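You operate a simulated robot arm through the tools that you are given. There is no shell and no other tool. Be economical: measure what you need, move in short steps, check, and stop when the job is done.

The job below is to be done with a simulated two-armed robot. You get a single attempt, and the scene is never put back.

## Task
Take the lid off the filter bowl and lay it down on the top of the check bench. Put the black tube end on top of the long master. Take the yellow cup stem and leave it on the top of the check bench. The order is free. Set down upright: yellow cup stem.

It is judged by the outcome, as a careful person would: the job done as asked, and still so three seconds after it is handed in. It fails if anything else is knocked over, pushed out of place, dropped, spilled or broken. Lids that push on must go on centred and level and be pressed home; caps that screw on are set level and turned clockwise until they are tight.

## Robot
Two 7-joint arms with fingered hands on one trunk, on a base that drives. Base frame: it is fixed to the floor where the robot stands at the start and does not move with it; the origin is under the middle of the robot, x ahead of it, y to its left, z up. Lengths are in m, angles in rad, forces in N, time in s.
The left shoulder is at the start at [0.07, 0.169, 1.218], the right one opposite. With the tool pointing down near the work surface each hand reaches from about 0.24 to 0.68 m from the robot's upright axis, wherever it stands, measured 20 degrees to its own side. Places, roughly: black tube end (2x2x8 cm) [0.8, 1.1, 0.9]; long master [-3.25, -1.25, 1]; top of the check bench [0.8, 0, 0.9]; yellow cup stem [0.5, 1, 1]. Payload 3.4 kg a hand.
Tool frame (each hand has its own): the origin (TCP) lies between the finger pads and is the grasp point; the fingertips stand 0.023 m ahead of it; z points along the fingers, y is the line along which they close. The gripper opens to 0.116 m. The gripper's body begins 0.065 m behind the TCP. The gripper is a hand of 4 fingers: y runs from the thumb to the fingers, the wrist lies at [0, 0, -0.211] in the tool frame, and closing takes about 1.5 s.
Orientation is that of the tool frame in the base frame, as [roll, pitch, yaw] about the fixed x, y, z axes, in that order (R = Rz(yaw) Ry(pitch) Rx(roll)). With the fingers straight down and closing along the base's y, the tool's x points along the base's -x, its y along +y and its z along -z.

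## Interface
- The arms move only by the tool apply_moves. It takes "left_steps", "right_steps" or both (then of equal length, played together; a hand with none holds still); each is a list of rows, each a list of 7 numbers: the shift along the base's x, y, z in m, then the turn, a rotation vector about the base's x, y, z in rad, then the gripper command, from -1 (fully open) to 1 (shut), values between in proportion. In form: [[dx, dy, dz, wx, wy, wz, fingers], ...]. A call has 1 to 8 rows; each row shifts and turns the commanded pose from where the row before left it. A row lasts 0.2 s, in which the tool goes at most 0.05 m and 0.15 rad; a call with a longer step from one row to the next is refused whole, and so is a gripper value outside its range. A pose out of reach is approached as far as the arm can. The call stops where the force on the tool passes 40 N (or 10 N more than at its start, if that is more) or the arm is blocked; 0.2 s more then pass. The fingers move at their own pace (about 0.153 m/s each) and stop on an object; they squeeze with about 26 N. The grip force told is the motor's: it shows also when the fingers shut on nothing. Time passes only in rows, and 0.2 s behind the last, so rows that do not move let the fingers close. The reply holds the time, the measured pose of the TCP, the force on the tool along the base axes, the opening and the grip force, in the units named above and with some noise, with the torque about the TCP (base axes, N m) and any sound that the robot's microphone picked up.
- Cameras (640 x 400 px; columns grow to the right, rows downward): "scene" is now at [0.1346, -0.0276, 1.4549]; the picture's right is [-0.30, -0.95, 0.00], its down [-0.49, 0.16, -0.86] and it looks along [0.81, -0.26, -0.52] (base axes); focal length 214 px, centre (320, 200). "left" rides on the left gripper at [-0.069, 0.001, -0.09] in its tool frame; the picture's right is [-0.01, -1.00, 0.00], its down [0.79, -0.01, -0.61] and it looks along [0.61, -0.01, 0.79] (tool axes); focal length 251 px, centre (320, 200). "right" rides on the right gripper at [0.068, 0.001, -0.09] in its tool frame; the picture's right is [-0.01, 1.00, 0.00], its down [-0.80, -0.01, -0.61] and it looks along [-0.61, -0.01, 0.80] (tool axes); focal length 251 px, centre (320, 200). There is no depth. A picture from a camera that has moved, and an enlarged one, comes with that camera's place and axes in the base frame and with its lens.
- capture(camera): a new picture of that camera. The clock stands still meanwhile.
- slide_trunk(by): slides the trunk up (or, below 0, down) by that many m; the arms and the scene camera ride with it, the base frame stays. It gives what a move gives, with no picture.
- steer(legs): drives the robot by 1 to 6 legs, each [ahead, left, turn to the left] in m, m and rad, along the robot's own axes; the way and the turn of a leg run together, so that a leg with both is an arc; at most 1.5 m and 3.142 rad a leg. The arms and the cameras ride along, it lands a little off, and it stops where it bumps. It gives what a move gives.
- grasp_type(shape, hand): the hand has 4 fingers and takes this shape, open, in about a second: jaw (thumb against the fingers, like two jaws); tri (thumb and two fingers); tip (a fingertip pinch); poke (one finger out to press); point (the index stretched); flat (the hand flat); cup (the hand cupped); fist (a fist). The gripper value then closes the fingers along that shape, each until it touches; the sizes above hold for jaw. It gives what a move gives, with no picture.
- turn_head(pan, tilt): turns the head with the scene camera to pan (to the left, within 1.501 rad either way) and tilt (down, from -0.506 to 1.204), counted from straight ahead of the robot. It gives what a move gives.
- enlarge(camera, box): a new picture of the part [left, top, right, bottom] of that camera's present view, enlarged. The clock stands still meanwhile.
- finish_job(): hands the job in; it is judged then, once.

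Work in short steps. Places have to be worked out from the pictures, the camera data and where the tool is seen: move nearer, look again, correct. Check each grasp and each placing, and mend what went wrong. You have 165 turns and 138 pictures in all, those below and enlarged ones among them. Open the grippers and draw the arms clear of the work before you hand the job in, unless the task says otherwise; then end with one line.

The tools are called after "Request:" as a command line: name --argument value ..., lists and objects as JSON in quotes. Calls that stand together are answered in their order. apply_moves: Moves the arms, as the interface text tells. Its arguments: {"type":"object","properties":{"left_steps":{"type":"array","items":{"type":"array","items":{"type":"number"}}},"right_steps":{"type":"array","items":{"type":"array","items":{"type":"number"}}}},"required":[]} The other tools are called the same way: slide_trunk (by) slides the trunk up or down; grasp_type (shape, hand) gives the hand a shape; steer (legs) drives the base; turn_head (pan, tilt) turns the head that bears the scene camera; capture (camera) takes a picture; enlarge (camera, box) takes an enlarged picture of a part of a camera's view; finish_job () hands the job in.

At the start:

```text
time: 0.0
left_tool_pos: [0.5366, 0.0274, 1.2808]
left_ee_rot: [-3.141, 0.003, -3.141]
left_wrist_force: [0.1, 0.6, 0.8]
left_ft_torque: [-0.01, -0.02, 0.01]
left_grip_width: 0.1158
left_grasp_force: 0.0
left_shape: jaw
right_tool_pos: [0.3729, -0.2912, 1.3689]
right_ee_rot: [-3.141, 0.001, 3.141]
right_wrist_force: [-0.1, 0.6, 0.2]
right_ft_torque: [-0.01, 0.04, -0.05]
right_grip_width: 0.1157
right_grasp_force: 0.0
right_shape: jaw
trunk travel left (down, up): [-0.725, 0.215]
robot x, y, heading: [0.0002, -0.003, -0.002]
head pan, tilt: [-0.309, 0.545]
```

scene: 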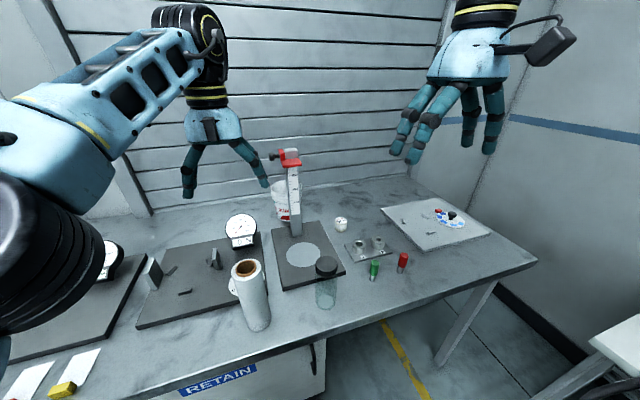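
right: 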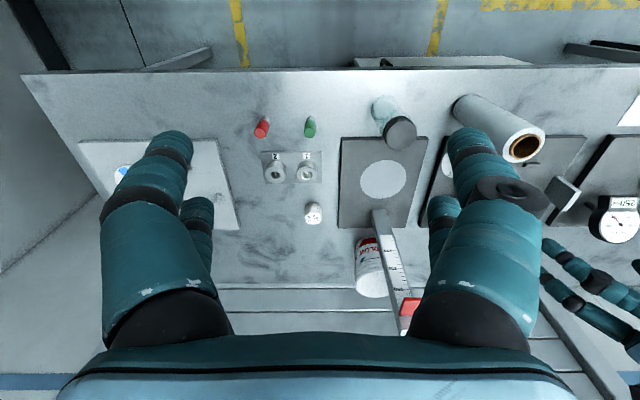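
left: 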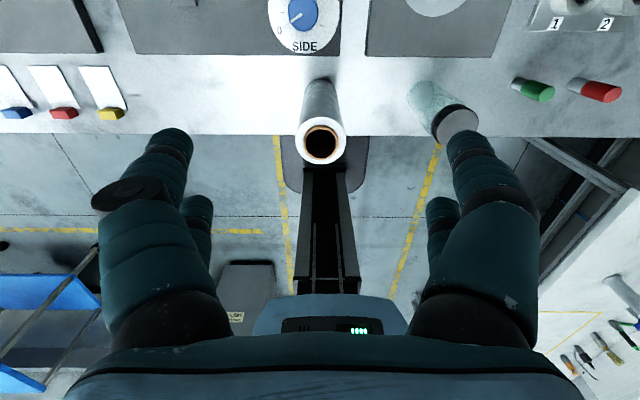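

The bench ahead holds a jar, dial gauges and coloured items. I turn the head left to see the region around y=1, where the tube end and the cup stem should be.

Request:
turn_head --pan 0.8 --tilt 0.5

Request:
capture --camera "scene"

```text
time: 1.3
left_tool_pos: [0.5375, 0.0282, 1.2809]
left_ee_rot: [3.141, 0.003, 3.141]
left_wrist_force: [-0.8, -0.1, 0.4]
left_ft_torque: [0.03, 0.02, -0.04]
left_grip_width: 0.116
left_grasp_force: 0.1
left_shape: jaw
right_tool_pos: [0.3733, -0.2915, 1.3683]
right_ee_rot: [3.141, 0.002, 3.141]
right_wrist_force: [0.3, 1.0, 0.1]
right_ft_torque: [0.01, 0.0, -0.01]
right_grip_width: 0.116
right_grasp_force: 0.1
right_shape: jaw
trunk travel left (down, up): [-0.725, 0.215]
robot x, y, heading: [0.0013, 0.0017, -0.0]
head pan, tilt: [0.799, 0.499]
```

```text
134 pictures are left
camera scene: at [0.1124, 0.0649, 1.459], right [0.72, -0.7, 0.0], down [-0.33, -0.34, -0.88], along [0.61, 0.63, -0.48], focal length 214 px, centre (320, 200)
```

scene: 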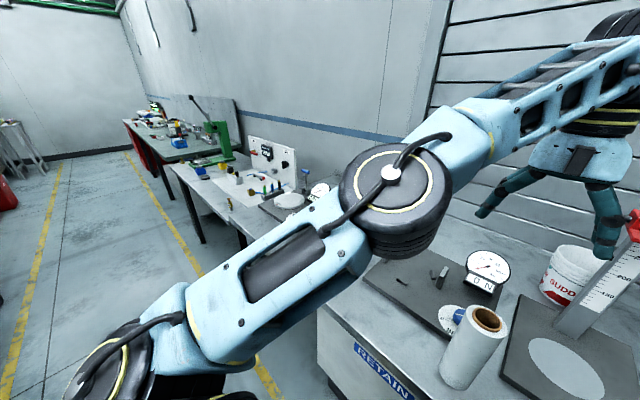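

The left arm hides the tube and cup area. I back off and shift left to see that part of the bench.

Request:
steer --legs '[[-0.3, 0, 0], [0, 0.9, 0]]'

Request:
turn_head --pan 0.0 --tilt 0.6

Request:
capture --camera "scene"

Request:
capture --camera "left"

```text
time: 7.7
left_tool_pos: [0.241, 0.9279, 1.2813]
left_ee_rot: [3.141, 0.002, 3.134]
left_wrist_force: [-0.1, -0.1, -0.3]
left_ft_torque: [0.02, 0.03, -0.01]
left_grip_width: 0.1157
left_grasp_force: 0.1
left_shape: jaw
right_tool_pos: [0.0754, 0.6094, 1.3682]
right_ee_rot: [3.14, 0.003, 3.134]
right_wrist_force: [0.1, 0.1, 0.1]
right_ft_torque: [0.0, 0.02, 0.02]
right_grip_width: 0.1157
right_grasp_force: 0.2
right_shape: jaw
trunk travel left (down, up): [-0.725, 0.215]
robot x, y, heading: [-0.2969, 0.9012, -0.005]
head pan, tilt: [0.799, 0.499]
```

```text
time: 8.9
left_tool_pos: [0.2405, 0.9274, 1.2814]
left_ee_rot: [3.141, 0.002, 3.135]
left_wrist_force: [1.2, -0.6, -0.1]
left_ft_torque: [0.01, 0.01, 0.0]
left_grip_width: 0.1158
left_grasp_force: 0.1
left_shape: jaw
right_tool_pos: [0.0753, 0.6092, 1.3676]
right_ee_rot: [-3.142, 0.001, 3.134]
right_wrist_force: [-0.1, 0.3, -0.2]
right_ft_torque: [0.01, 0.01, 0.01]
right_grip_width: 0.1157
right_grasp_force: 0.1
right_shape: jaw
trunk travel left (down, up): [-0.725, 0.215]
robot x, y, heading: [-0.2984, 0.9044, -0.008]
head pan, tilt: [0.0, 0.6]
```

```text
133 pictures are left
camera scene: at [-0.1591, 0.9024, 1.4499], right [-0.01, -1.0, 0.0], down [-0.56, 0.0, -0.83], along [0.83, 0.0, -0.56], focal length 214 px, centre (320, 200)
```

scene: 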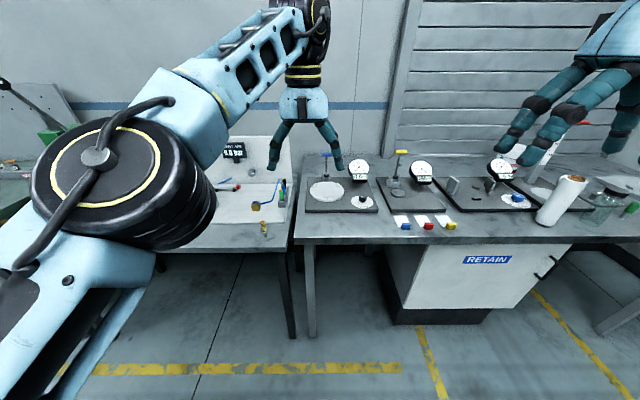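

```text
132 pictures are left
camera left: at [0.309, 0.928, 1.3716], right [0.0, -1.0, 0.0], down [-0.8, 0.0, 0.61], along [-0.61, 0.0, -0.8], focal length 251 px, centre (320, 200)
```

left: 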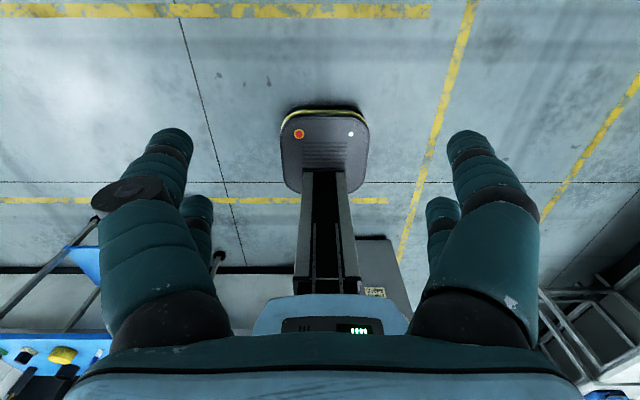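

Bench from y≈1 rightwards, second table beyond it to the left. I enlarge both halves to identify small objects.

Request:
enlarge --camera "scene" --box '[190, 130, 310, 270]'

Request:
enlarge --camera "scene" --box '[290, 130, 480, 250]'

Request:
enlarge --camera "scene" --box '[440, 120, 640, 250]'

```text
2.86 times, centred on (250, 200) of scene
camera zoom: at [-0.1591, 0.9024, 1.4499], right [-0.01, -1.0, 0.0], down [-0.56, 0.0, -0.83], along [0.83, 0.0, -0.56], focal length 613 px, centre (520, 200)
```

zoom: 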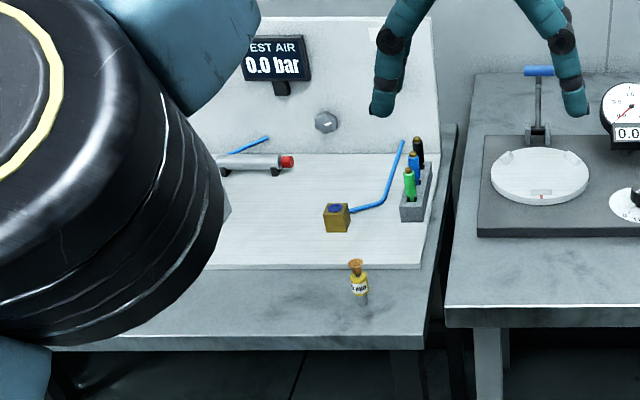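

```text
3.33 times, centred on (385, 190) of scene
camera zoom: at [-0.1591, 0.9024, 1.4499], right [-0.01, -1.0, 0.0], down [-0.56, 0.0, -0.83], along [0.83, 0.0, -0.56], focal length 715 px, centre (103, 233)
```

zoom: 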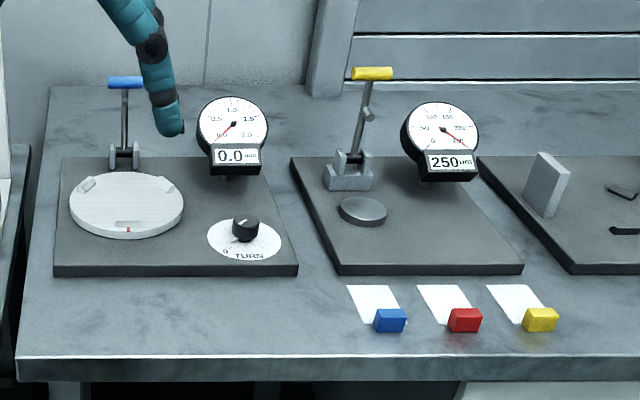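

```text
3.08 times, centred on (540, 185) of scene
camera zoom: at [-0.1591, 0.9024, 1.4499], right [-0.01, -1.0, 0.0], down [-0.56, 0.0, -0.83], along [0.83, 0.0, -0.56], focal length 660 px, centre (-357, 246)
```

zoom: 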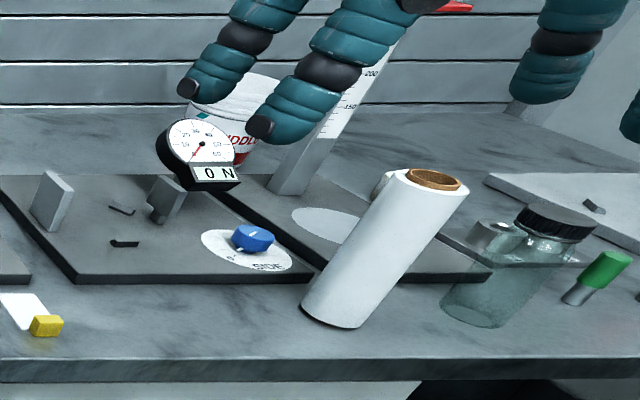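

The yellow stemmed item stands at the front of the left table and the rack beyond holds green, blue and black tubes. I now search for the filter bowl and the long master by looking left and right, then turning around.

Request:
turn_head --pan -1.4 --tilt 0.3

Request:
capture --camera "scene"

Request:
turn_head --pan 1.45 --tilt 0.3

Request:
capture --camera "scene"

Request:
steer --legs '[[0, 0, 3.14]]'

Request:
turn_head --pan 0.7 --tilt 0.3

Request:
capture --camera "scene"

Request:
turn_head --pan -0.3 --tilt 0.3

Request:
capture --camera "scene"

```text
time: 10.4
left_tool_pos: [0.2398, 0.9281, 1.2815]
left_ee_rot: [3.141, 0.002, 3.134]
left_wrist_force: [0.0, 0.4, 0.3]
left_ft_torque: [0.03, 0.02, -0.04]
left_grip_width: 0.116
left_grasp_force: 0.1
left_shape: jaw
right_tool_pos: [0.0752, 0.6094, 1.368]
right_ee_rot: [3.142, 0.002, 3.133]
right_wrist_force: [0.7, -1.3, 1.0]
right_ft_torque: [-0.01, 0.03, 0.01]
right_grip_width: 0.1162
right_grasp_force: 0.0
right_shape: jaw
trunk travel left (down, up): [-0.725, 0.215]
robot x, y, heading: [-0.2959, 0.9056, -0.006]
head pan, tilt: [-1.4, 0.3]
```

```text
128 pictures are left
camera scene: at [-0.2321, 0.811, 1.4774], right [-0.99, -0.16, 0.0], down [-0.05, 0.29, -0.96], along [0.16, -0.94, -0.3], focal length 214 px, centre (320, 200)
```

scene: 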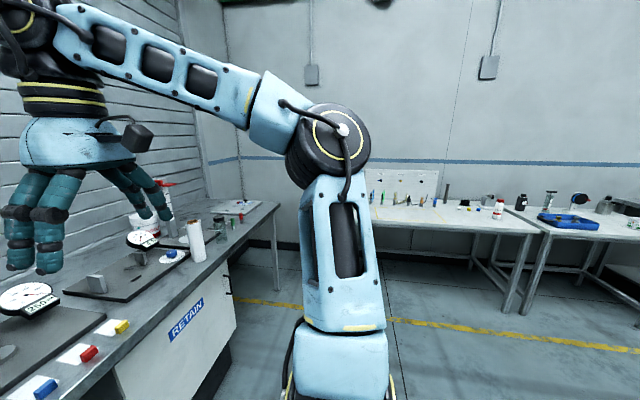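

```text
time: 12.9
left_tool_pos: [0.2405, 0.9289, 1.2803]
left_ee_rot: [-3.141, 0.003, 3.136]
left_wrist_force: [-0.5, 0.6, 0.5]
left_ft_torque: [0.0, -0.01, 0.02]
left_grip_width: 0.116
left_grasp_force: 0.0
left_shape: jaw
right_tool_pos: [0.0744, 0.6096, 1.3681]
right_ee_rot: [-3.141, 0.004, 3.134]
right_wrist_force: [0.1, -0.4, 0.2]
right_ft_torque: [0.01, -0.01, 0.01]
right_grip_width: 0.1157
right_grasp_force: 0.0
right_shape: jaw
trunk travel left (down, up): [-0.725, 0.215]
robot x, y, heading: [-0.2972, 0.9044, -0.005]
head pan, tilt: [1.45, 0.3]
```

```text
127 pictures are left
camera scene: at [-0.2356, 0.9957, 1.4774], right [0.99, -0.13, 0.0], down [-0.04, -0.29, -0.96], along [0.12, 0.95, -0.3], focal length 214 px, centre (320, 200)
```

scene: 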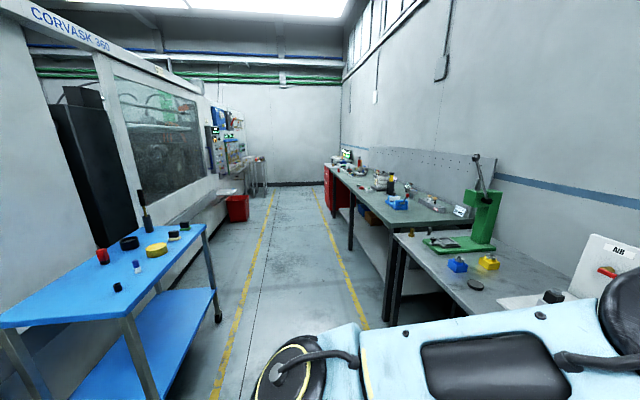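

```text
time: 20.7
left_tool_pos: [-0.8329, 0.8639, 1.2803]
left_ee_rot: [-3.141, 0.001, 0.022]
left_wrist_force: [-0.2, 1.0, -0.6]
left_ft_torque: [0.02, -0.01, -0.01]
left_grip_width: 0.1159
left_grasp_force: 0.1
left_shape: jaw
right_tool_pos: [-0.676, 1.187, 1.3684]
right_ee_rot: [-3.141, 0.001, 0.021]
right_wrist_force: [0.0, 0.0, 0.5]
right_ft_torque: [-0.01, -0.01, -0.01]
right_grip_width: 0.1161
right_grasp_force: 0.0
right_shape: jaw
trunk travel left (down, up): [-0.725, 0.215]
robot x, y, heading: [-0.2955, 0.902, -3.121]
head pan, tilt: [1.45, 0.3]
```

```text
time: 21.8
left_tool_pos: [-0.8327, 0.8623, 1.2822]
left_ee_rot: [3.14, 0.003, 0.023]
left_wrist_force: [0.3, -0.1, 0.2]
left_ft_torque: [-0.03, 0.01, -0.01]
left_grip_width: 0.1158
left_grasp_force: 0.1
left_shape: jaw
right_tool_pos: [-0.6769, 1.1859, 1.3686]
right_ee_rot: [-3.141, 0.003, 0.021]
right_wrist_force: [-0.1, 0.6, -0.3]
right_ft_torque: [0.0, 0.01, -0.02]
right_grip_width: 0.116
right_grasp_force: 0.1
right_shape: jaw
trunk travel left (down, up): [-0.725, 0.215]
robot x, y, heading: [-0.2948, 0.9063, -3.121]
head pan, tilt: [0.7, 0.3]
```

```text
126 pictures are left
camera scene: at [-0.4178, 0.8406, 1.4774], right [-0.66, 0.75, 0.0], down [0.22, 0.2, -0.96], along [-0.72, -0.63, -0.3], focal length 214 px, centre (320, 200)
```

scene: 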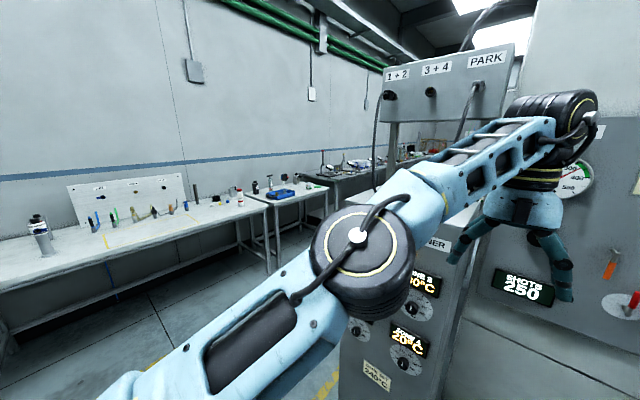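

```text
time: 23.1
left_tool_pos: [-0.8334, 0.8637, 1.2805]
left_ee_rot: [-3.14, 0.002, 0.021]
left_wrist_force: [0.1, 0.3, -0.2]
left_ft_torque: [0.03, 0.02, 0.03]
left_grip_width: 0.1161
left_grasp_force: 0.1
left_shape: jaw
right_tool_pos: [-0.677, 1.1866, 1.3685]
right_ee_rot: [3.141, 0.001, 0.021]
right_wrist_force: [-1.1, -0.5, -0.1]
right_ft_torque: [0.03, -0.01, 0.03]
right_grip_width: 0.1156
right_grasp_force: 0.0
right_shape: jaw
trunk travel left (down, up): [-0.725, 0.215]
robot x, y, heading: [-0.296, 0.9017, -3.12]
head pan, tilt: [-0.3, 0.3]
```

```text
125 pictures are left
camera scene: at [-0.4377, 0.9279, 1.4774], right [0.27, 0.96, 0.0], down [0.28, -0.08, -0.96], along [-0.92, 0.26, -0.3], focal length 214 px, centre (320, 200)
```

scene: 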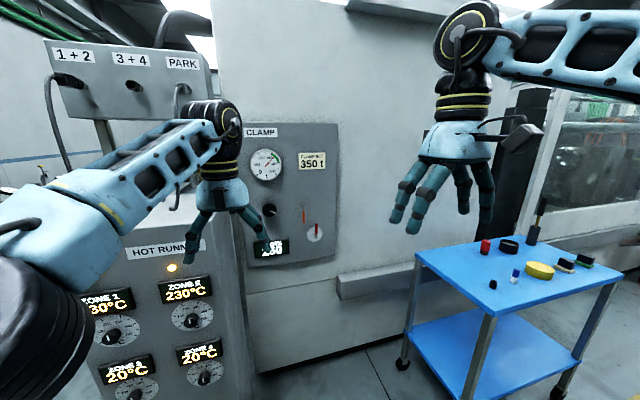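

The wall at −y carries more tables running towards −x (the long master lies there). I turn to face −y, drive nearer and look.

Request:
steer --legs '[[0, 0, 1.55], [0.9, 0, 0]]'

Request:
turn_head --pan 0.0 --tilt 0.45

Request:
capture --camera "scene"

Request:
turn_head --pan -0.9 --tilt 0.35

Request:
capture --camera "scene"

```text
time: 31.6
left_tool_pos: [-0.2464, -0.535, 1.2814]
left_ee_rot: [-3.141, 0.002, 1.585]
left_wrist_force: [0.1, 0.6, 0.0]
left_ft_torque: [0.02, 0.02, 0.02]
left_grip_width: 0.1157
left_grasp_force: 0.0
left_shape: jaw
right_tool_pos: [-0.5682, -0.3756, 1.3685]
right_ee_rot: [3.141, 0.002, 1.586]
right_wrist_force: [0.4, 0.2, -0.3]
right_ft_torque: [-0.01, 0.01, -0.02]
right_grip_width: 0.1161
right_grasp_force: 0.1
right_shape: jaw
trunk travel left (down, up): [-0.725, 0.215]
robot x, y, heading: [-0.2861, -0.0007, -1.554]
head pan, tilt: [-0.3, 0.3]
```

```text
time: 32.4
left_tool_pos: [-0.246, -0.5347, 1.2803]
left_ee_rot: [-3.14, 0.001, 1.584]
left_wrist_force: [-0.1, -0.8, 0.3]
left_ft_torque: [-0.01, 0.0, -0.01]
left_grip_width: 0.116
left_grasp_force: 0.1
left_shape: jaw
right_tool_pos: [-0.5681, -0.3778, 1.3676]
right_ee_rot: [-3.141, 0.003, 1.587]
right_wrist_force: [-0.6, -0.6, 0.4]
right_ft_torque: [0.01, 0.0, -0.02]
right_grip_width: 0.1162
right_grasp_force: 0.0
right_shape: jaw
trunk travel left (down, up): [-0.725, 0.215]
robot x, y, heading: [-0.286, 0.0011, -1.556]
head pan, tilt: [0.0, 0.45]
```

```text
124 pictures are left
camera scene: at [-0.2826, -0.1407, 1.4635], right [-1.0, -0.02, 0.0], down [-0.01, 0.44, -0.9], along [0.01, -0.9, -0.44], focal length 214 px, centre (320, 200)
```

scene: 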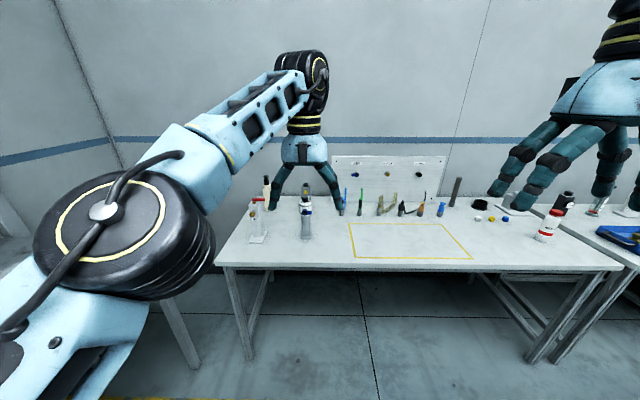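

```text
time: 33.6
left_tool_pos: [-0.2472, -0.5339, 1.282]
left_ee_rot: [3.14, 0.001, 1.587]
left_wrist_force: [0.3, -0.2, 1.1]
left_ft_torque: [0.0, 0.02, 0.01]
left_grip_width: 0.1161
left_grasp_force: 0.2
left_shape: jaw
right_tool_pos: [-0.5684, -0.3766, 1.3683]
right_ee_rot: [-3.141, 0.002, 1.588]
right_wrist_force: [0.6, 0.2, 1.1]
right_ft_torque: [-0.02, 0.02, 0.0]
right_grip_width: 0.1161
right_grasp_force: 0.1
right_shape: jaw
trunk travel left (down, up): [-0.725, 0.215]
robot x, y, heading: [-0.2834, 0.0022, -1.556]
head pan, tilt: [-0.901, 0.351]
```

```text
123 pictures are left
camera scene: at [-0.356, -0.1076, 1.4727], right [-0.63, 0.77, 0.0], down [0.27, 0.22, -0.94], along [-0.73, -0.6, -0.34], focal length 214 px, centre (320, 200)
```

scene: 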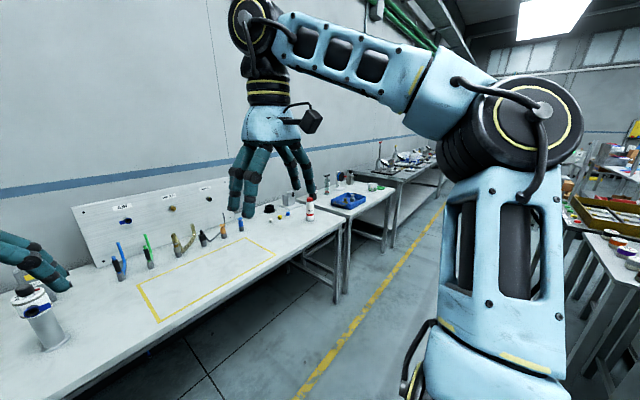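

The corridor toward −x lies between this wall's tables and the machines. I move slightly ahead, turn to −x and look along the corridor before driving.

Request:
steer --legs '[[0.2, 0, 0], [0, 0, -1.58]]'

Request:
turn_head --pan 0.0 --tilt 0.4

Request:
capture --camera "scene"

```text
time: 39.0
left_tool_pos: [-0.8173, -0.2279, 1.2808]
left_ee_rot: [-3.141, 0.002, 0.009]
left_wrist_force: [0.4, -0.9, 0.2]
left_ft_torque: [-0.01, 0.05, -0.01]
left_grip_width: 0.116
left_grasp_force: 0.1
left_shape: jaw
right_tool_pos: [-0.6564, 0.0914, 1.3682]
right_ee_rot: [3.141, 0.001, 0.009]
right_wrist_force: [0.0, 0.2, 0.0]
right_ft_torque: [0.02, 0.01, -0.02]
right_grip_width: 0.1158
right_grasp_force: 0.1
right_shape: jaw
trunk travel left (down, up): [-0.725, 0.215]
robot x, y, heading: [-0.2843, -0.2002, -3.134]
head pan, tilt: [-0.901, 0.351]
```

```text
time: 40.2
left_tool_pos: [-0.8165, -0.2282, 1.281]
left_ee_rot: [3.141, 0.002, 0.01]
left_wrist_force: [1.0, -0.1, 0.7]
left_ft_torque: [0.01, -0.03, -0.02]
left_grip_width: 0.1157
left_grasp_force: 0.0
left_shape: jaw
right_tool_pos: [-0.6565, 0.0927, 1.3691]
right_ee_rot: [-3.141, 0.002, 0.008]
right_wrist_force: [-0.1, 0.7, 0.0]
right_ft_torque: [-0.02, -0.01, 0.02]
right_grip_width: 0.1158
right_grasp_force: 0.0
right_shape: jaw
trunk travel left (down, up): [-0.725, 0.215]
robot x, y, heading: [-0.278, -0.1901, -3.13]
head pan, tilt: [0.0, 0.4]
```

```text
122 pictures are left
camera scene: at [-0.4245, -0.1968, 1.4682], right [-0.01, 1.0, 0.0], down [0.39, 0.0, -0.92], along [-0.92, -0.01, -0.39], focal length 214 px, centre (320, 200)
```

scene: 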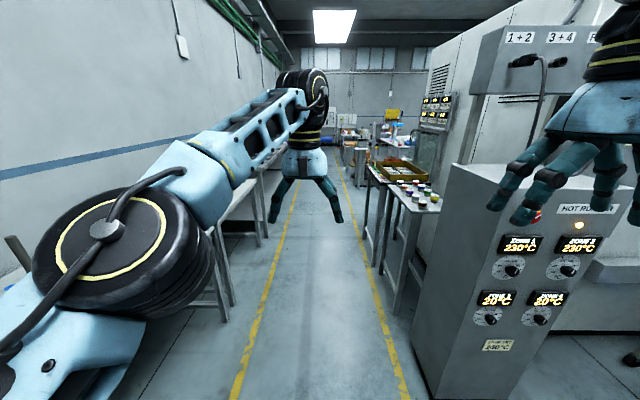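

The aisle is clear between the yellow lines (y≈−0.7…0.27). I shift to y≈−0.35 to clear the machine and drive ahead, then look left.

Request:
steer --legs '[[0, 0.15, 0], [1.3, 0, -0.01], [1.0, 0, 0]]'

Request:
turn_head --pan 0.7 --tilt 0.4

Request:
capture --camera "scene"

Request:
turn_head --pan -0.8 --tilt 0.4

Request:
capture --camera "scene"

```text
time: 52.5
left_tool_pos: [-3.1074, -0.4282, 1.2796]
left_ee_rot: [-3.141, 0.001, 0.022]
left_wrist_force: [-0.2, -0.1, -0.1]
left_ft_torque: [0.02, 0.0, 0.0]
left_grip_width: 0.1157
left_grasp_force: 0.0
left_shape: jaw
right_tool_pos: [-2.9506, -0.1041, 1.3687]
right_ee_rot: [3.14, 0.001, 0.019]
right_wrist_force: [0.1, 0.3, -0.3]
right_ft_torque: [-0.02, -0.04, 0.0]
right_grip_width: 0.1159
right_grasp_force: 0.0
right_shape: jaw
trunk travel left (down, up): [-0.725, 0.215]
robot x, y, heading: [-2.5723, -0.3848, -3.121]
head pan, tilt: [0.0, 0.4]
```

```text
time: 53.6
left_tool_pos: [-3.1066, -0.4252, 1.2824]
left_ee_rot: [-3.141, 0.001, 0.022]
left_wrist_force: [0.4, -0.2, -1.0]
left_ft_torque: [0.0, 0.01, -0.02]
left_grip_width: 0.1156
left_grasp_force: 0.0
left_shape: jaw
right_tool_pos: [-2.9511, -0.1039, 1.3693]
right_ee_rot: [-3.142, 0.003, 0.022]
right_wrist_force: [-0.1, 0.1, -0.5]
right_ft_torque: [-0.01, 0.03, -0.02]
right_grip_width: 0.1158
right_grasp_force: 0.0
right_shape: jaw
trunk travel left (down, up): [-0.725, 0.215]
robot x, y, heading: [-2.5718, -0.3857, -3.121]
head pan, tilt: [0.7, 0.4]
```

```text
121 pictures are left
camera scene: at [-2.6925, -0.4493, 1.4682], right [-0.66, 0.75, 0.0], down [0.29, 0.26, -0.92], along [-0.69, -0.61, -0.39], focal length 214 px, centre (320, 200)
```

scene: 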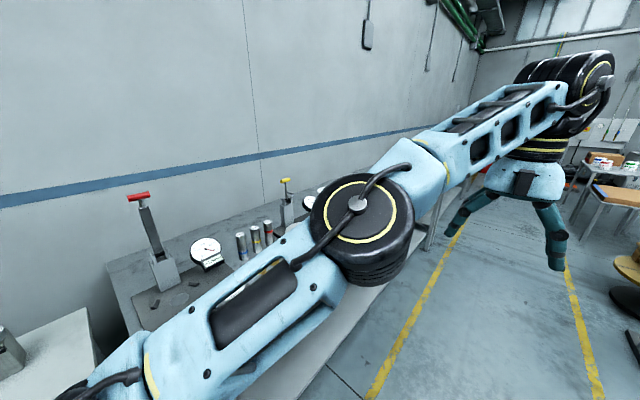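

```text
time: 55.2
left_tool_pos: [-3.1071, -0.4268, 1.2817]
left_ee_rot: [-3.14, 0.001, 0.022]
left_wrist_force: [-0.1, -0.2, -0.8]
left_ft_torque: [0.02, 0.01, 0.01]
left_grip_width: 0.1159
left_grasp_force: 0.0
left_shape: jaw
right_tool_pos: [-2.951, -0.1053, 1.3689]
right_ee_rot: [-3.141, 0.001, 0.018]
right_wrist_force: [-0.3, -0.6, -0.3]
right_ft_torque: [0.01, -0.04, -0.02]
right_grip_width: 0.1158
right_grasp_force: 0.1
right_shape: jaw
trunk travel left (down, up): [-0.725, 0.215]
robot x, y, heading: [-2.5732, -0.3844, -3.12]
head pan, tilt: [-0.799, 0.4]
```

```text
120 pictures are left
camera scene: at [-2.6891, -0.3232, 1.4682], right [0.7, 0.71, 0.0], down [0.28, -0.27, -0.92], along [-0.66, 0.65, -0.39], focal length 214 px, centre (320, 200)
```

scene: 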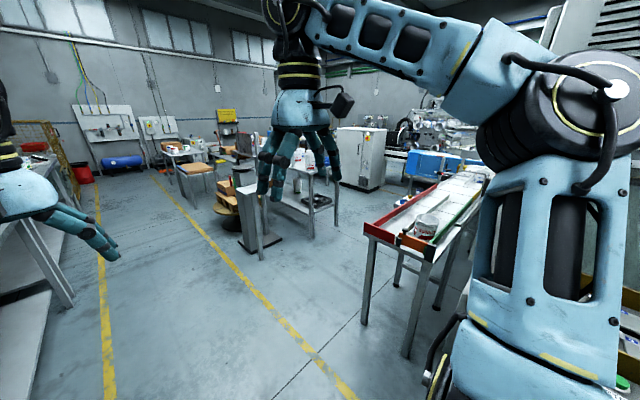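

Cylindrical masters stand on the bench to the left near x≈−3.2. I drive a bit further, keep to y≈−0.2, and turn to face the bench.

Request:
steer --legs '[[0.6, -0.15, 0], [0, 0, 1.55]]'

Request:
turn_head --pan 0.0 --tilt 0.5

Request:
capture --camera "scene"

```text
time: 62.4
left_tool_pos: [-3.1238, -0.7843, 1.2795]
left_ee_rot: [3.141, 0.002, 1.585]
left_wrist_force: [0.3, 0.4, 0.8]
left_ft_torque: [0.0, -0.01, 0.02]
left_grip_width: 0.1159
left_grasp_force: 0.1
left_shape: jaw
right_tool_pos: [-3.4452, -0.6277, 1.3683]
right_ee_rot: [-3.142, 0.003, 1.585]
right_wrist_force: [-0.7, -0.1, -0.7]
right_ft_torque: [-0.04, -0.01, 0.0]
right_grip_width: 0.1161
right_grasp_force: 0.1
right_shape: jaw
trunk travel left (down, up): [-0.725, 0.215]
robot x, y, heading: [-3.158, -0.2507, -1.551]
head pan, tilt: [-0.799, 0.4]
```

```text
time: 63.5
left_tool_pos: [-3.1247, -0.785, 1.2812]
left_ee_rot: [-3.141, -0.001, 1.587]
left_wrist_force: [0.7, 0.2, 0.4]
left_ft_torque: [-0.01, -0.02, -0.03]
left_grip_width: 0.1159
left_grasp_force: 0.0
left_shape: jaw
right_tool_pos: [-3.4464, -0.6259, 1.3692]
right_ee_rot: [3.142, 0.001, 1.584]
right_wrist_force: [-0.4, 0.3, 0.5]
right_ft_torque: [0.02, 0.03, -0.02]
right_grip_width: 0.1158
right_grasp_force: 0.1
right_shape: jaw
trunk travel left (down, up): [-0.725, 0.215]
robot x, y, heading: [-3.1589, -0.2486, -1.558]
head pan, tilt: [0.0, 0.499]
```

```text
119 pictures are left
camera scene: at [-3.1598, -0.3903, 1.459], right [-1.0, -0.01, 0.0], down [-0.01, 0.48, -0.88], along [0.01, -0.88, -0.48], focal length 214 px, centre (320, 200)
```

scene: 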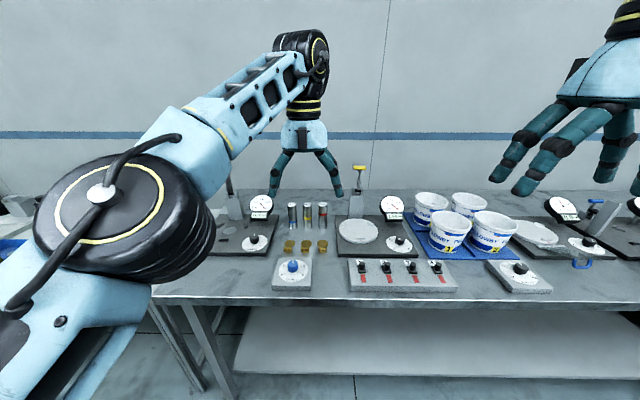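

Request:
enlarge --camera "scene" --box '[230, 180, 400, 290]'

Request:
enlarge --camera "scene" --box '[380, 170, 640, 330]'

```text
3.64 times, centred on (315, 235) of scene
camera zoom: at [-3.1598, -0.3903, 1.459], right [-1.0, -0.01, 0.0], down [-0.01, 0.48, -0.88], along [0.01, -0.88, -0.48], focal length 780 px, centre (338, 73)
```

zoom: 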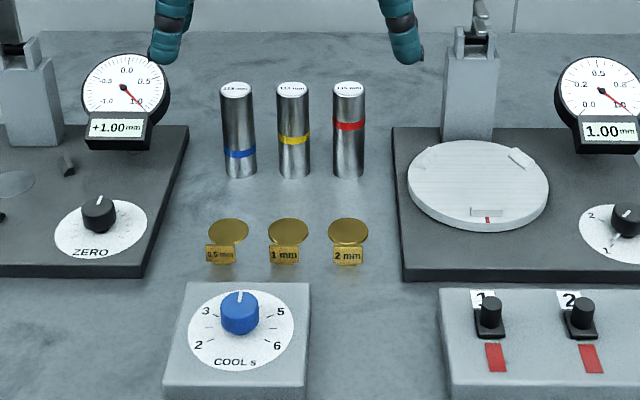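

```text
2.46 times, centred on (510, 250) of scene
camera zoom: at [-3.1598, -0.3903, 1.459], right [-1.0, -0.01, 0.0], down [-0.01, 0.48, -0.88], along [0.01, -0.88, -0.48], focal length 528 px, centre (-148, 77)
```

zoom: 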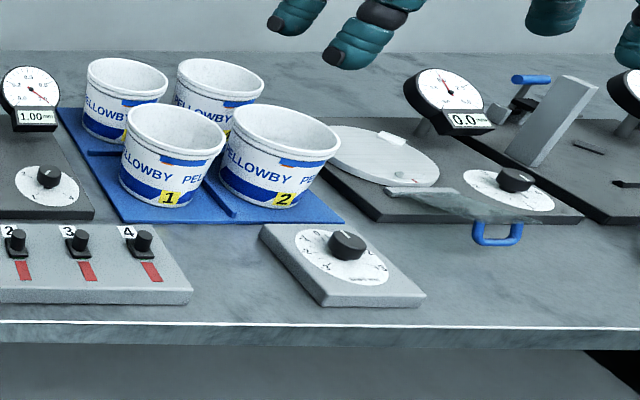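

Three banded cylinders look like masters of different lengths. I enlarge them to read their top labels.

Request:
enlarge --camera "scene" --box '[284, 198, 332, 228]'

```text
13.33 times, centred on (308, 213) of scene
camera zoom: at [-3.1598, -0.3903, 1.459], right [-1.0, -0.01, 0.0], down [-0.01, 0.48, -0.88], along [0.01, -0.88, -0.48], focal length 2860 px, centre (480, 27)
```

zoom: 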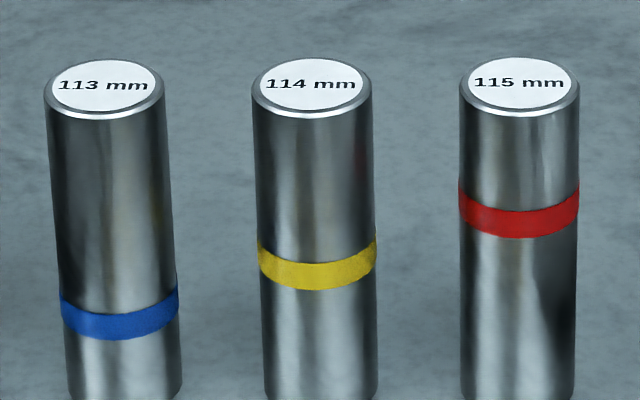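

The long master is the red-banded 115 mm one at about (−3.163, −1.20), top z≈0.995. No filter bowl is here, so I drive back towards the start and inspect the left table.

Request:
steer --legs '[[0, 0, -1.57], [-1.4, 0.05, 0], [-1.45, 0.05, 0]]'

Request:
turn_head --pan 1.2 --tilt 0.4

Request:
capture --camera "scene"

```text
time: 81.2
left_tool_pos: [-0.8448, -0.3787, 1.2813]
left_ee_rot: [-3.141, 0.001, 0.023]
left_wrist_force: [-0.7, 0.7, 0.4]
left_ft_torque: [0.04, 0.01, 0.01]
left_grip_width: 0.1158
left_grasp_force: 0.0
left_shape: jaw
right_tool_pos: [-0.6899, -0.0551, 1.3682]
right_ee_rot: [3.142, 0.003, 0.021]
right_wrist_force: [-0.9, -0.4, 1.1]
right_ft_torque: [-0.01, -0.02, 0.01]
right_grip_width: 0.1161
right_grasp_force: 0.1
right_shape: jaw
trunk travel left (down, up): [-0.725, 0.215]
robot x, y, heading: [-0.3055, -0.3383, -3.12]
head pan, tilt: [0.0, 0.499]
```

```text
time: 82.6
left_tool_pos: [-0.8452, -0.3772, 1.2812]
left_ee_rot: [3.141, 0.001, 0.022]
left_wrist_force: [0.9, 0.1, -0.7]
left_ft_torque: [-0.05, -0.03, -0.04]
left_grip_width: 0.1159
left_grasp_force: 0.1
left_shape: jaw
right_tool_pos: [-0.6889, -0.0559, 1.3688]
right_ee_rot: [3.141, 0.001, 0.022]
right_wrist_force: [-0.6, -0.5, 0.1]
right_ft_torque: [0.01, -0.03, 0.03]
right_grip_width: 0.1159
right_grasp_force: 0.1
right_shape: jaw
trunk travel left (down, up): [-0.725, 0.215]
robot x, y, heading: [-0.3122, -0.3398, -3.119]
head pan, tilt: [1.201, 0.4]
```

```text
115 pictures are left
camera scene: at [-0.3923, -0.4261, 1.4682], right [-0.94, 0.34, 0.0], down [0.13, 0.37, -0.92], along [-0.31, -0.87, -0.39], focal length 214 px, centre (320, 200)
```

scene: 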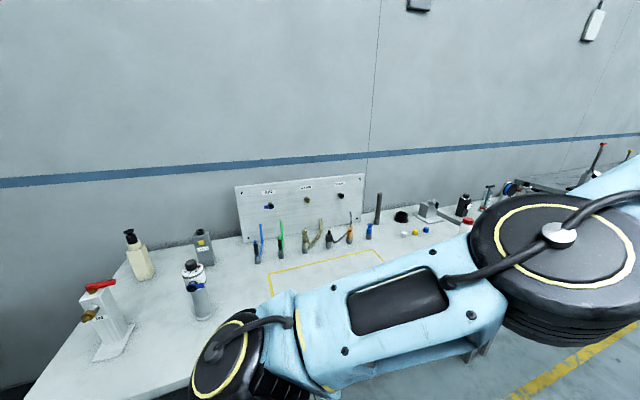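

There is a cylindrical unit on this table; I enlarge to see whether it is the filter bowl.

Request:
enlarge --camera "scene" --box '[70, 220, 262, 340]'

Request:
enlarge --camera "scene" --box '[230, 170, 480, 280]'

```text
3.33 times, centred on (166, 280) of scene
camera zoom: at [-0.3923, -0.4261, 1.4682], right [-0.94, 0.34, 0.0], down [0.13, 0.37, -0.92], along [-0.31, -0.87, -0.39], focal length 715 px, centre (833, -67)
```

zoom: 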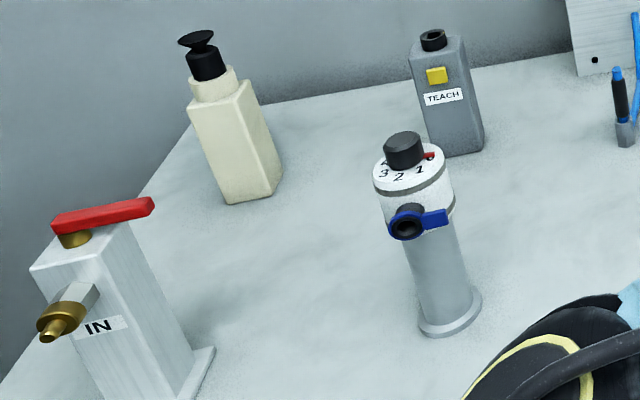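

```text
2.56 times, centred on (355, 225) of scene
camera zoom: at [-0.3923, -0.4261, 1.4682], right [-0.94, 0.34, 0.0], down [0.13, 0.37, -0.92], along [-0.31, -0.87, -0.39], focal length 549 px, centre (230, 136)
```

zoom: 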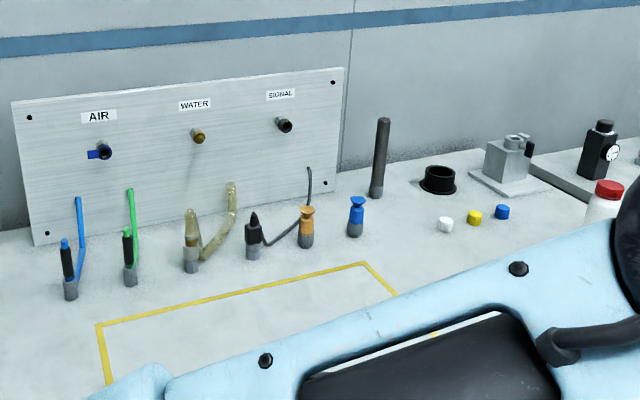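

Suction-cup stems like the yellow one exist here too, but no bowl. I go to the left table and inspect it closely.

Request:
steer --legs '[[0, 0, 3.13], [0, 1.45, 0], [0, 0.3, 0]]'

Request:
turn_head --pan -0.1 --tilt 0.5

Request:
capture --camera "scene"

Request:
turn_head --pan 1.3 --tilt 0.4

Request:
capture --camera "scene"

```text
time: 98.5
left_tool_pos: [0.3833, 1.3713, 1.2815]
left_ee_rot: [3.14, 0.002, 3.046]
left_wrist_force: [0.0, 0.2, 0.4]
left_ft_torque: [-0.02, 0.01, -0.01]
left_grip_width: 0.1159
left_grasp_force: 0.1
left_shape: jaw
right_tool_pos: [0.1897, 1.0698, 1.3679]
right_ee_rot: [3.141, 0.002, 3.045]
right_wrist_force: [0.6, 0.4, -0.6]
right_ft_torque: [0.04, -0.04, 0.02]
right_grip_width: 0.1158
right_grasp_force: 0.1
right_shape: jaw
trunk travel left (down, up): [-0.725, 0.215]
robot x, y, heading: [-0.1526, 1.3969, -0.093]
head pan, tilt: [1.201, 0.4]
```

```text
time: 100.0
left_tool_pos: [0.3821, 1.373, 1.2807]
left_ee_rot: [-3.14, 0.002, 3.046]
left_wrist_force: [-0.1, 0.0, -1.3]
left_ft_torque: [-0.01, 0.0, -0.03]
left_grip_width: 0.1161
left_grasp_force: 0.0
left_shape: jaw
right_tool_pos: [0.1909, 1.0698, 1.3686]
right_ee_rot: [-3.141, 0.002, 3.046]
right_wrist_force: [-0.2, 0.4, 1.1]
right_ft_torque: [0.03, 0.02, -0.01]
right_grip_width: 0.1158
right_grasp_force: 0.2
right_shape: jaw
trunk travel left (down, up): [-0.725, 0.215]
robot x, y, heading: [-0.1542, 1.3997, -0.092]
head pan, tilt: [-0.099, 0.499]
```

```text
112 pictures are left
camera scene: at [-0.0162, 1.3736, 1.459], right [-0.19, -0.98, 0.0], down [-0.47, 0.09, -0.88], along [0.86, -0.17, -0.48], focal length 214 px, centre (320, 200)
```

scene: 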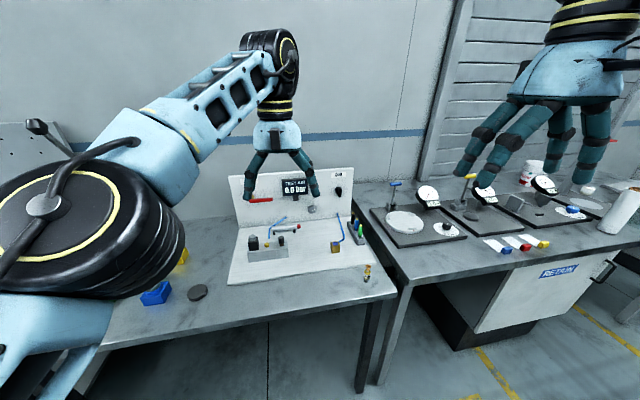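

```text
time: 101.5
left_tool_pos: [0.3816, 1.3721, 1.2817]
left_ee_rot: [3.14, 0.001, 3.045]
left_wrist_force: [0.2, 0.3, 0.8]
left_ft_torque: [-0.01, -0.01, 0.05]
left_grip_width: 0.1161
left_grasp_force: 0.1
left_shape: jaw
right_tool_pos: [0.1909, 1.0706, 1.3685]
right_ee_rot: [3.141, 0.003, 3.045]
right_wrist_force: [-0.4, 0.9, 0.5]
right_ft_torque: [-0.03, -0.04, -0.02]
right_grip_width: 0.116
right_grasp_force: 0.0
right_shape: jaw
trunk travel left (down, up): [-0.725, 0.215]
robot x, y, heading: [-0.1542, 1.394, -0.093]
head pan, tilt: [1.3, 0.4]
```

```text
111 pictures are left
camera scene: at [-0.0723, 1.4774, 1.4682], right [0.93, -0.36, 0.0], down [-0.14, -0.36, -0.92], along [0.33, 0.86, -0.39], focal length 214 px, centre (320, 200)
```

scene: 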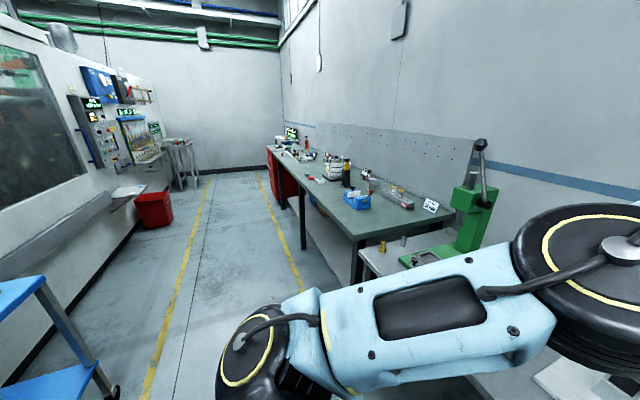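

I enlarge the far workbench here, then look at the test-air table again in detail.

Request:
enlarge --camera "scene" --box '[260, 110, 500, 260]'

Request:
turn_head --pan 0.1 --tilt 0.6

Request:
enlarge --camera "scene" --box '[190, 120, 440, 280]'

```text
2.67 times, centred on (380, 185) of scene
camera zoom: at [-0.0723, 1.4774, 1.4682], right [0.93, -0.36, 0.0], down [-0.14, -0.36, -0.92], along [0.33, 0.86, -0.39], focal length 572 px, centre (160, 240)
```

zoom: 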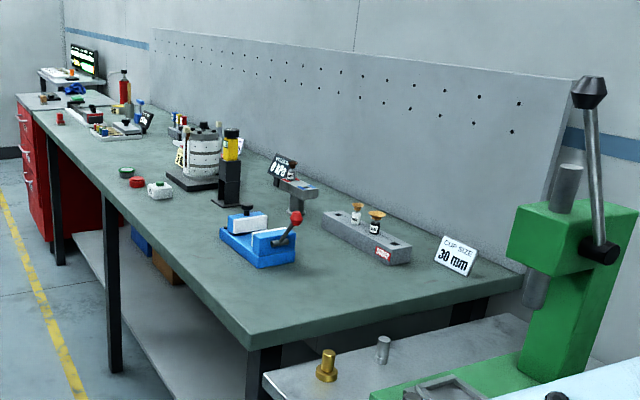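

```text
time: 102.9
left_tool_pos: [0.3831, 1.3719, 1.2802]
left_ee_rot: [-3.141, 0.001, 3.047]
left_wrist_force: [-1.0, 0.2, -0.1]
left_ft_torque: [0.02, 0.0, 0.0]
left_grip_width: 0.1158
left_grasp_force: 0.1
left_shape: jaw
right_tool_pos: [0.19, 1.07, 1.3686]
right_ee_rot: [-3.141, 0.003, 3.045]
right_wrist_force: [0.5, -0.1, 0.0]
right_ft_torque: [0.0, 0.0, 0.0]
right_grip_width: 0.116
right_grasp_force: 0.0
right_shape: jaw
trunk travel left (down, up): [-0.725, 0.215]
robot x, y, heading: [-0.1528, 1.3945, -0.094]
head pan, tilt: [0.099, 0.6]
```

```text
2.50 times, centred on (315, 200) of scene
camera zoom: at [-0.0171, 1.3914, 1.4499], right [0.01, -1.0, 0.0], down [-0.56, 0.0, -0.83], along [0.83, 0.0, -0.56], focal length 536 px, centre (332, 200)
```

zoom: 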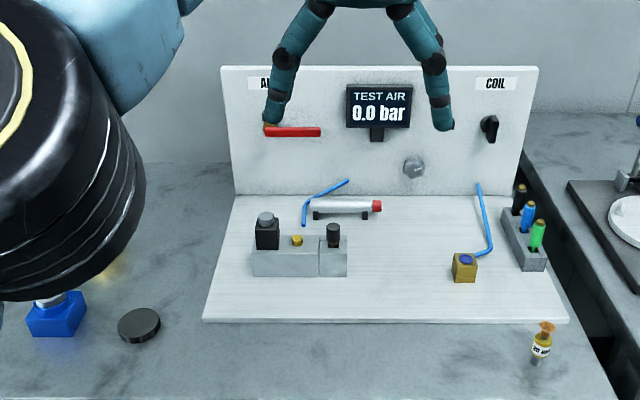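

The filter bowl is probably the transparent jar with a black lid on the check bench; I'll inspect it later. First, the yellow cup stem (≈0.455, 1.123) and the black tube in the rack (≈0.75, 1.07): I straighten up and drive in with the right hand over them.

Request:
steer --legs '[[0, 0, 0.093], [0.1, -0.1, 0], [0.13, 0, 0]]'

Request:
turn_head --pan -0.35 --tilt 0.75

Request:
capture --camera "scene"

Request:
capture --camera "right"

```text
time: 105.6
left_tool_pos: [0.6094, 1.325, 1.2829]
left_ee_rot: [-3.141, 0.001, 3.141]
left_wrist_force: [-0.1, 0.9, 0.6]
left_ft_torque: [-0.01, -0.03, -0.04]
left_grip_width: 0.116
left_grasp_force: 0.0
left_shape: jaw
right_tool_pos: [0.4485, 1.0047, 1.3692]
right_ee_rot: [3.14, 0.004, -3.14]
right_wrist_force: [-1.0, 0.5, 0.4]
right_ft_torque: [0.03, -0.02, -0.02]
right_grip_width: 0.1159
right_grasp_force: 0.1
right_shape: jaw
trunk travel left (down, up): [-0.725, 0.215]
robot x, y, heading: [0.0757, 1.2983, 0.003]
head pan, tilt: [0.099, 0.6]
```

```text
time: 106.5
left_tool_pos: [0.6121, 1.3245, 1.2806]
left_ee_rot: [3.141, 0.002, -3.14]
left_wrist_force: [-0.3, 0.4, -0.2]
left_ft_torque: [0.0, -0.01, -0.01]
left_grip_width: 0.1162
left_grasp_force: 0.0
left_shape: jaw
right_tool_pos: [0.4487, 1.0055, 1.3678]
right_ee_rot: [-3.14, 0.002, -3.14]
right_wrist_force: [-0.4, 0.1, 0.5]
right_ft_torque: [0.02, 0.01, -0.03]
right_grip_width: 0.116
right_grasp_force: 0.0
right_shape: jaw
trunk travel left (down, up): [-0.725, 0.215]
robot x, y, heading: [0.0763, 1.2942, 0.004]
head pan, tilt: [-0.351, 0.75]
```

```text
108 pictures are left
camera scene: at [0.2023, 1.2675, 1.437], right [-0.34, -0.94, 0.0], down [-0.64, 0.23, -0.73], along [0.69, -0.25, -0.68], focal length 214 px, centre (320, 200)
```

scene: 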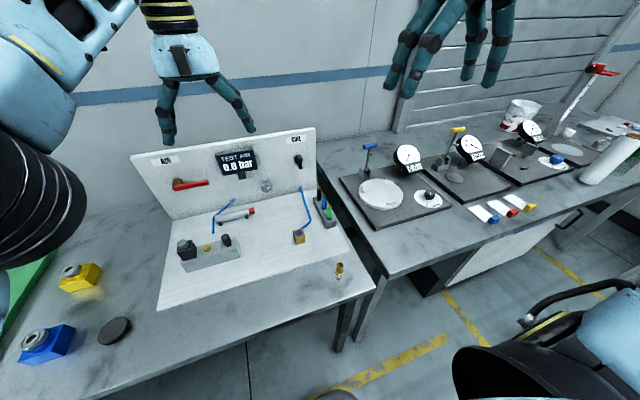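

```text
107 pictures are left
camera right: at [0.3803, 1.0062, 1.4585], right [0.01, 1.0, 0.0], down [0.79, -0.01, 0.61], along [0.61, 0.0, -0.79], focal length 251 px, centre (320, 200)
```

right: 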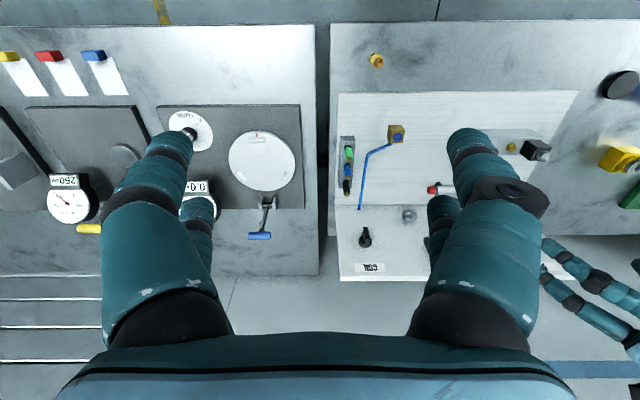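

The stem at about (0.46, 1.12) and rack are clear in the right-hand camera. I enlarge those for details.

Request:
enlarge --camera "right" --box '[320, 100, 430, 220]'

Request:
enlarge --camera "scene" --box '[280, 170, 380, 300]'

```text
3.33 times, centred on (375, 160) of right
camera zoom: at [0.3803, 1.0062, 1.4585], right [0.01, 1.0, 0.0], down [0.79, -0.01, 0.61], along [0.61, 0.0, -0.79], focal length 838 px, centre (137, 333)
```

zoom: 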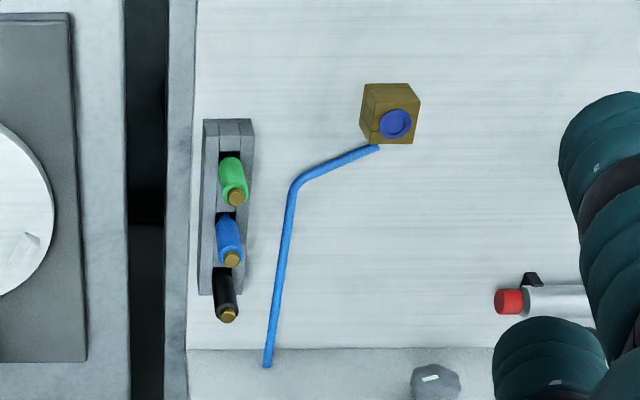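

```text
3.08 times, centred on (330, 235) of scene
camera zoom: at [0.2023, 1.2675, 1.437], right [-0.34, -0.94, 0.0], down [-0.64, 0.23, -0.73], along [0.69, -0.25, -0.68], focal length 660 px, centre (289, 92)
```

zoom: 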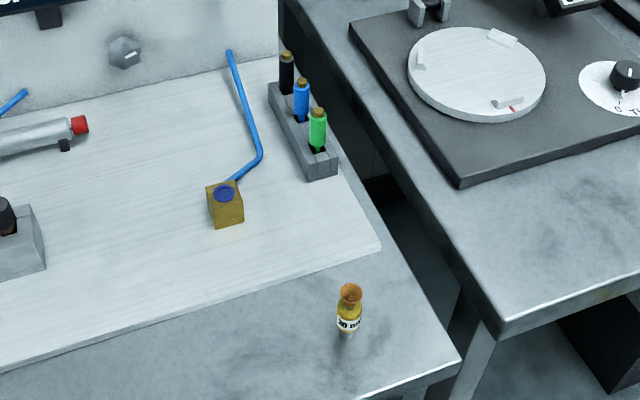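

The tubes are ~4.7 cm apart in the rack, black the rearmost at ≈(0.739,1.072). I try the fingertip pinch shape with the right hand to see how narrow it is.

Request:
grasp_type --hand "right" --shape "tip"

Request:
capture --camera "right"

Request:
capture --camera "scene"

```text
time: 107.4
left_tool_pos: [0.6116, 1.3249, 1.2811]
left_ee_rot: [3.141, 0.002, -3.139]
left_wrist_force: [-0.5, 0.3, -0.3]
left_ft_torque: [-0.03, 0.01, -0.02]
left_grip_width: 0.1157
left_grasp_force: 0.1
left_shape: jaw
right_tool_pos: [0.4496, 1.0052, 1.3689]
right_ee_rot: [3.141, 0.003, -3.14]
right_wrist_force: [-0.5, 1.0, 0.3]
right_ft_torque: [-0.03, -0.04, -0.03]
right_grip_width: 0.116
right_grasp_force: 0.1
right_shape: tip
trunk travel left (down, up): [-0.725, 0.215]
robot x, y, heading: [0.0766, 1.2931, 0.004]
head pan, tilt: [-0.351, 0.75]
```

```text
104 pictures are left
camera right: at [0.3799, 1.006, 1.4586], right [0.01, 1.0, 0.0], down [0.79, -0.01, 0.61], along [0.61, 0.0, -0.79], focal length 251 px, centre (320, 200)
```

right: 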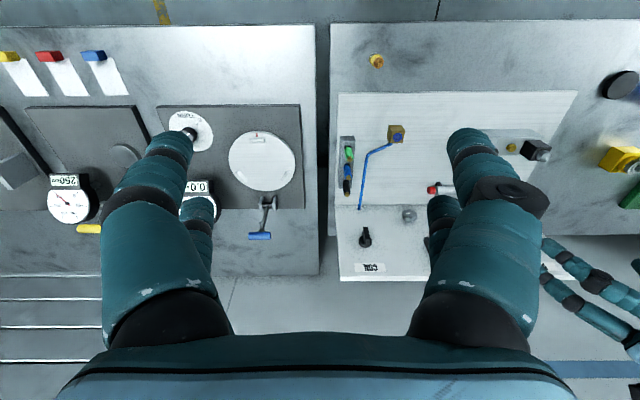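

```text
103 pictures are left
camera scene: at [0.2019, 1.2673, 1.4371], right [-0.34, -0.94, 0.0], down [-0.64, 0.23, -0.73], along [0.69, -0.25, -0.68], focal length 214 px, centre (320, 200)
```

scene: 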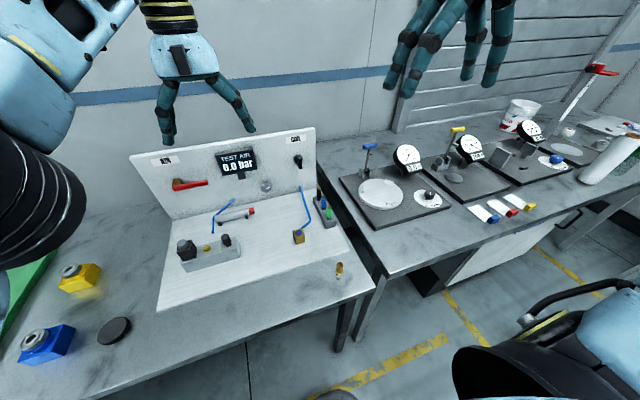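

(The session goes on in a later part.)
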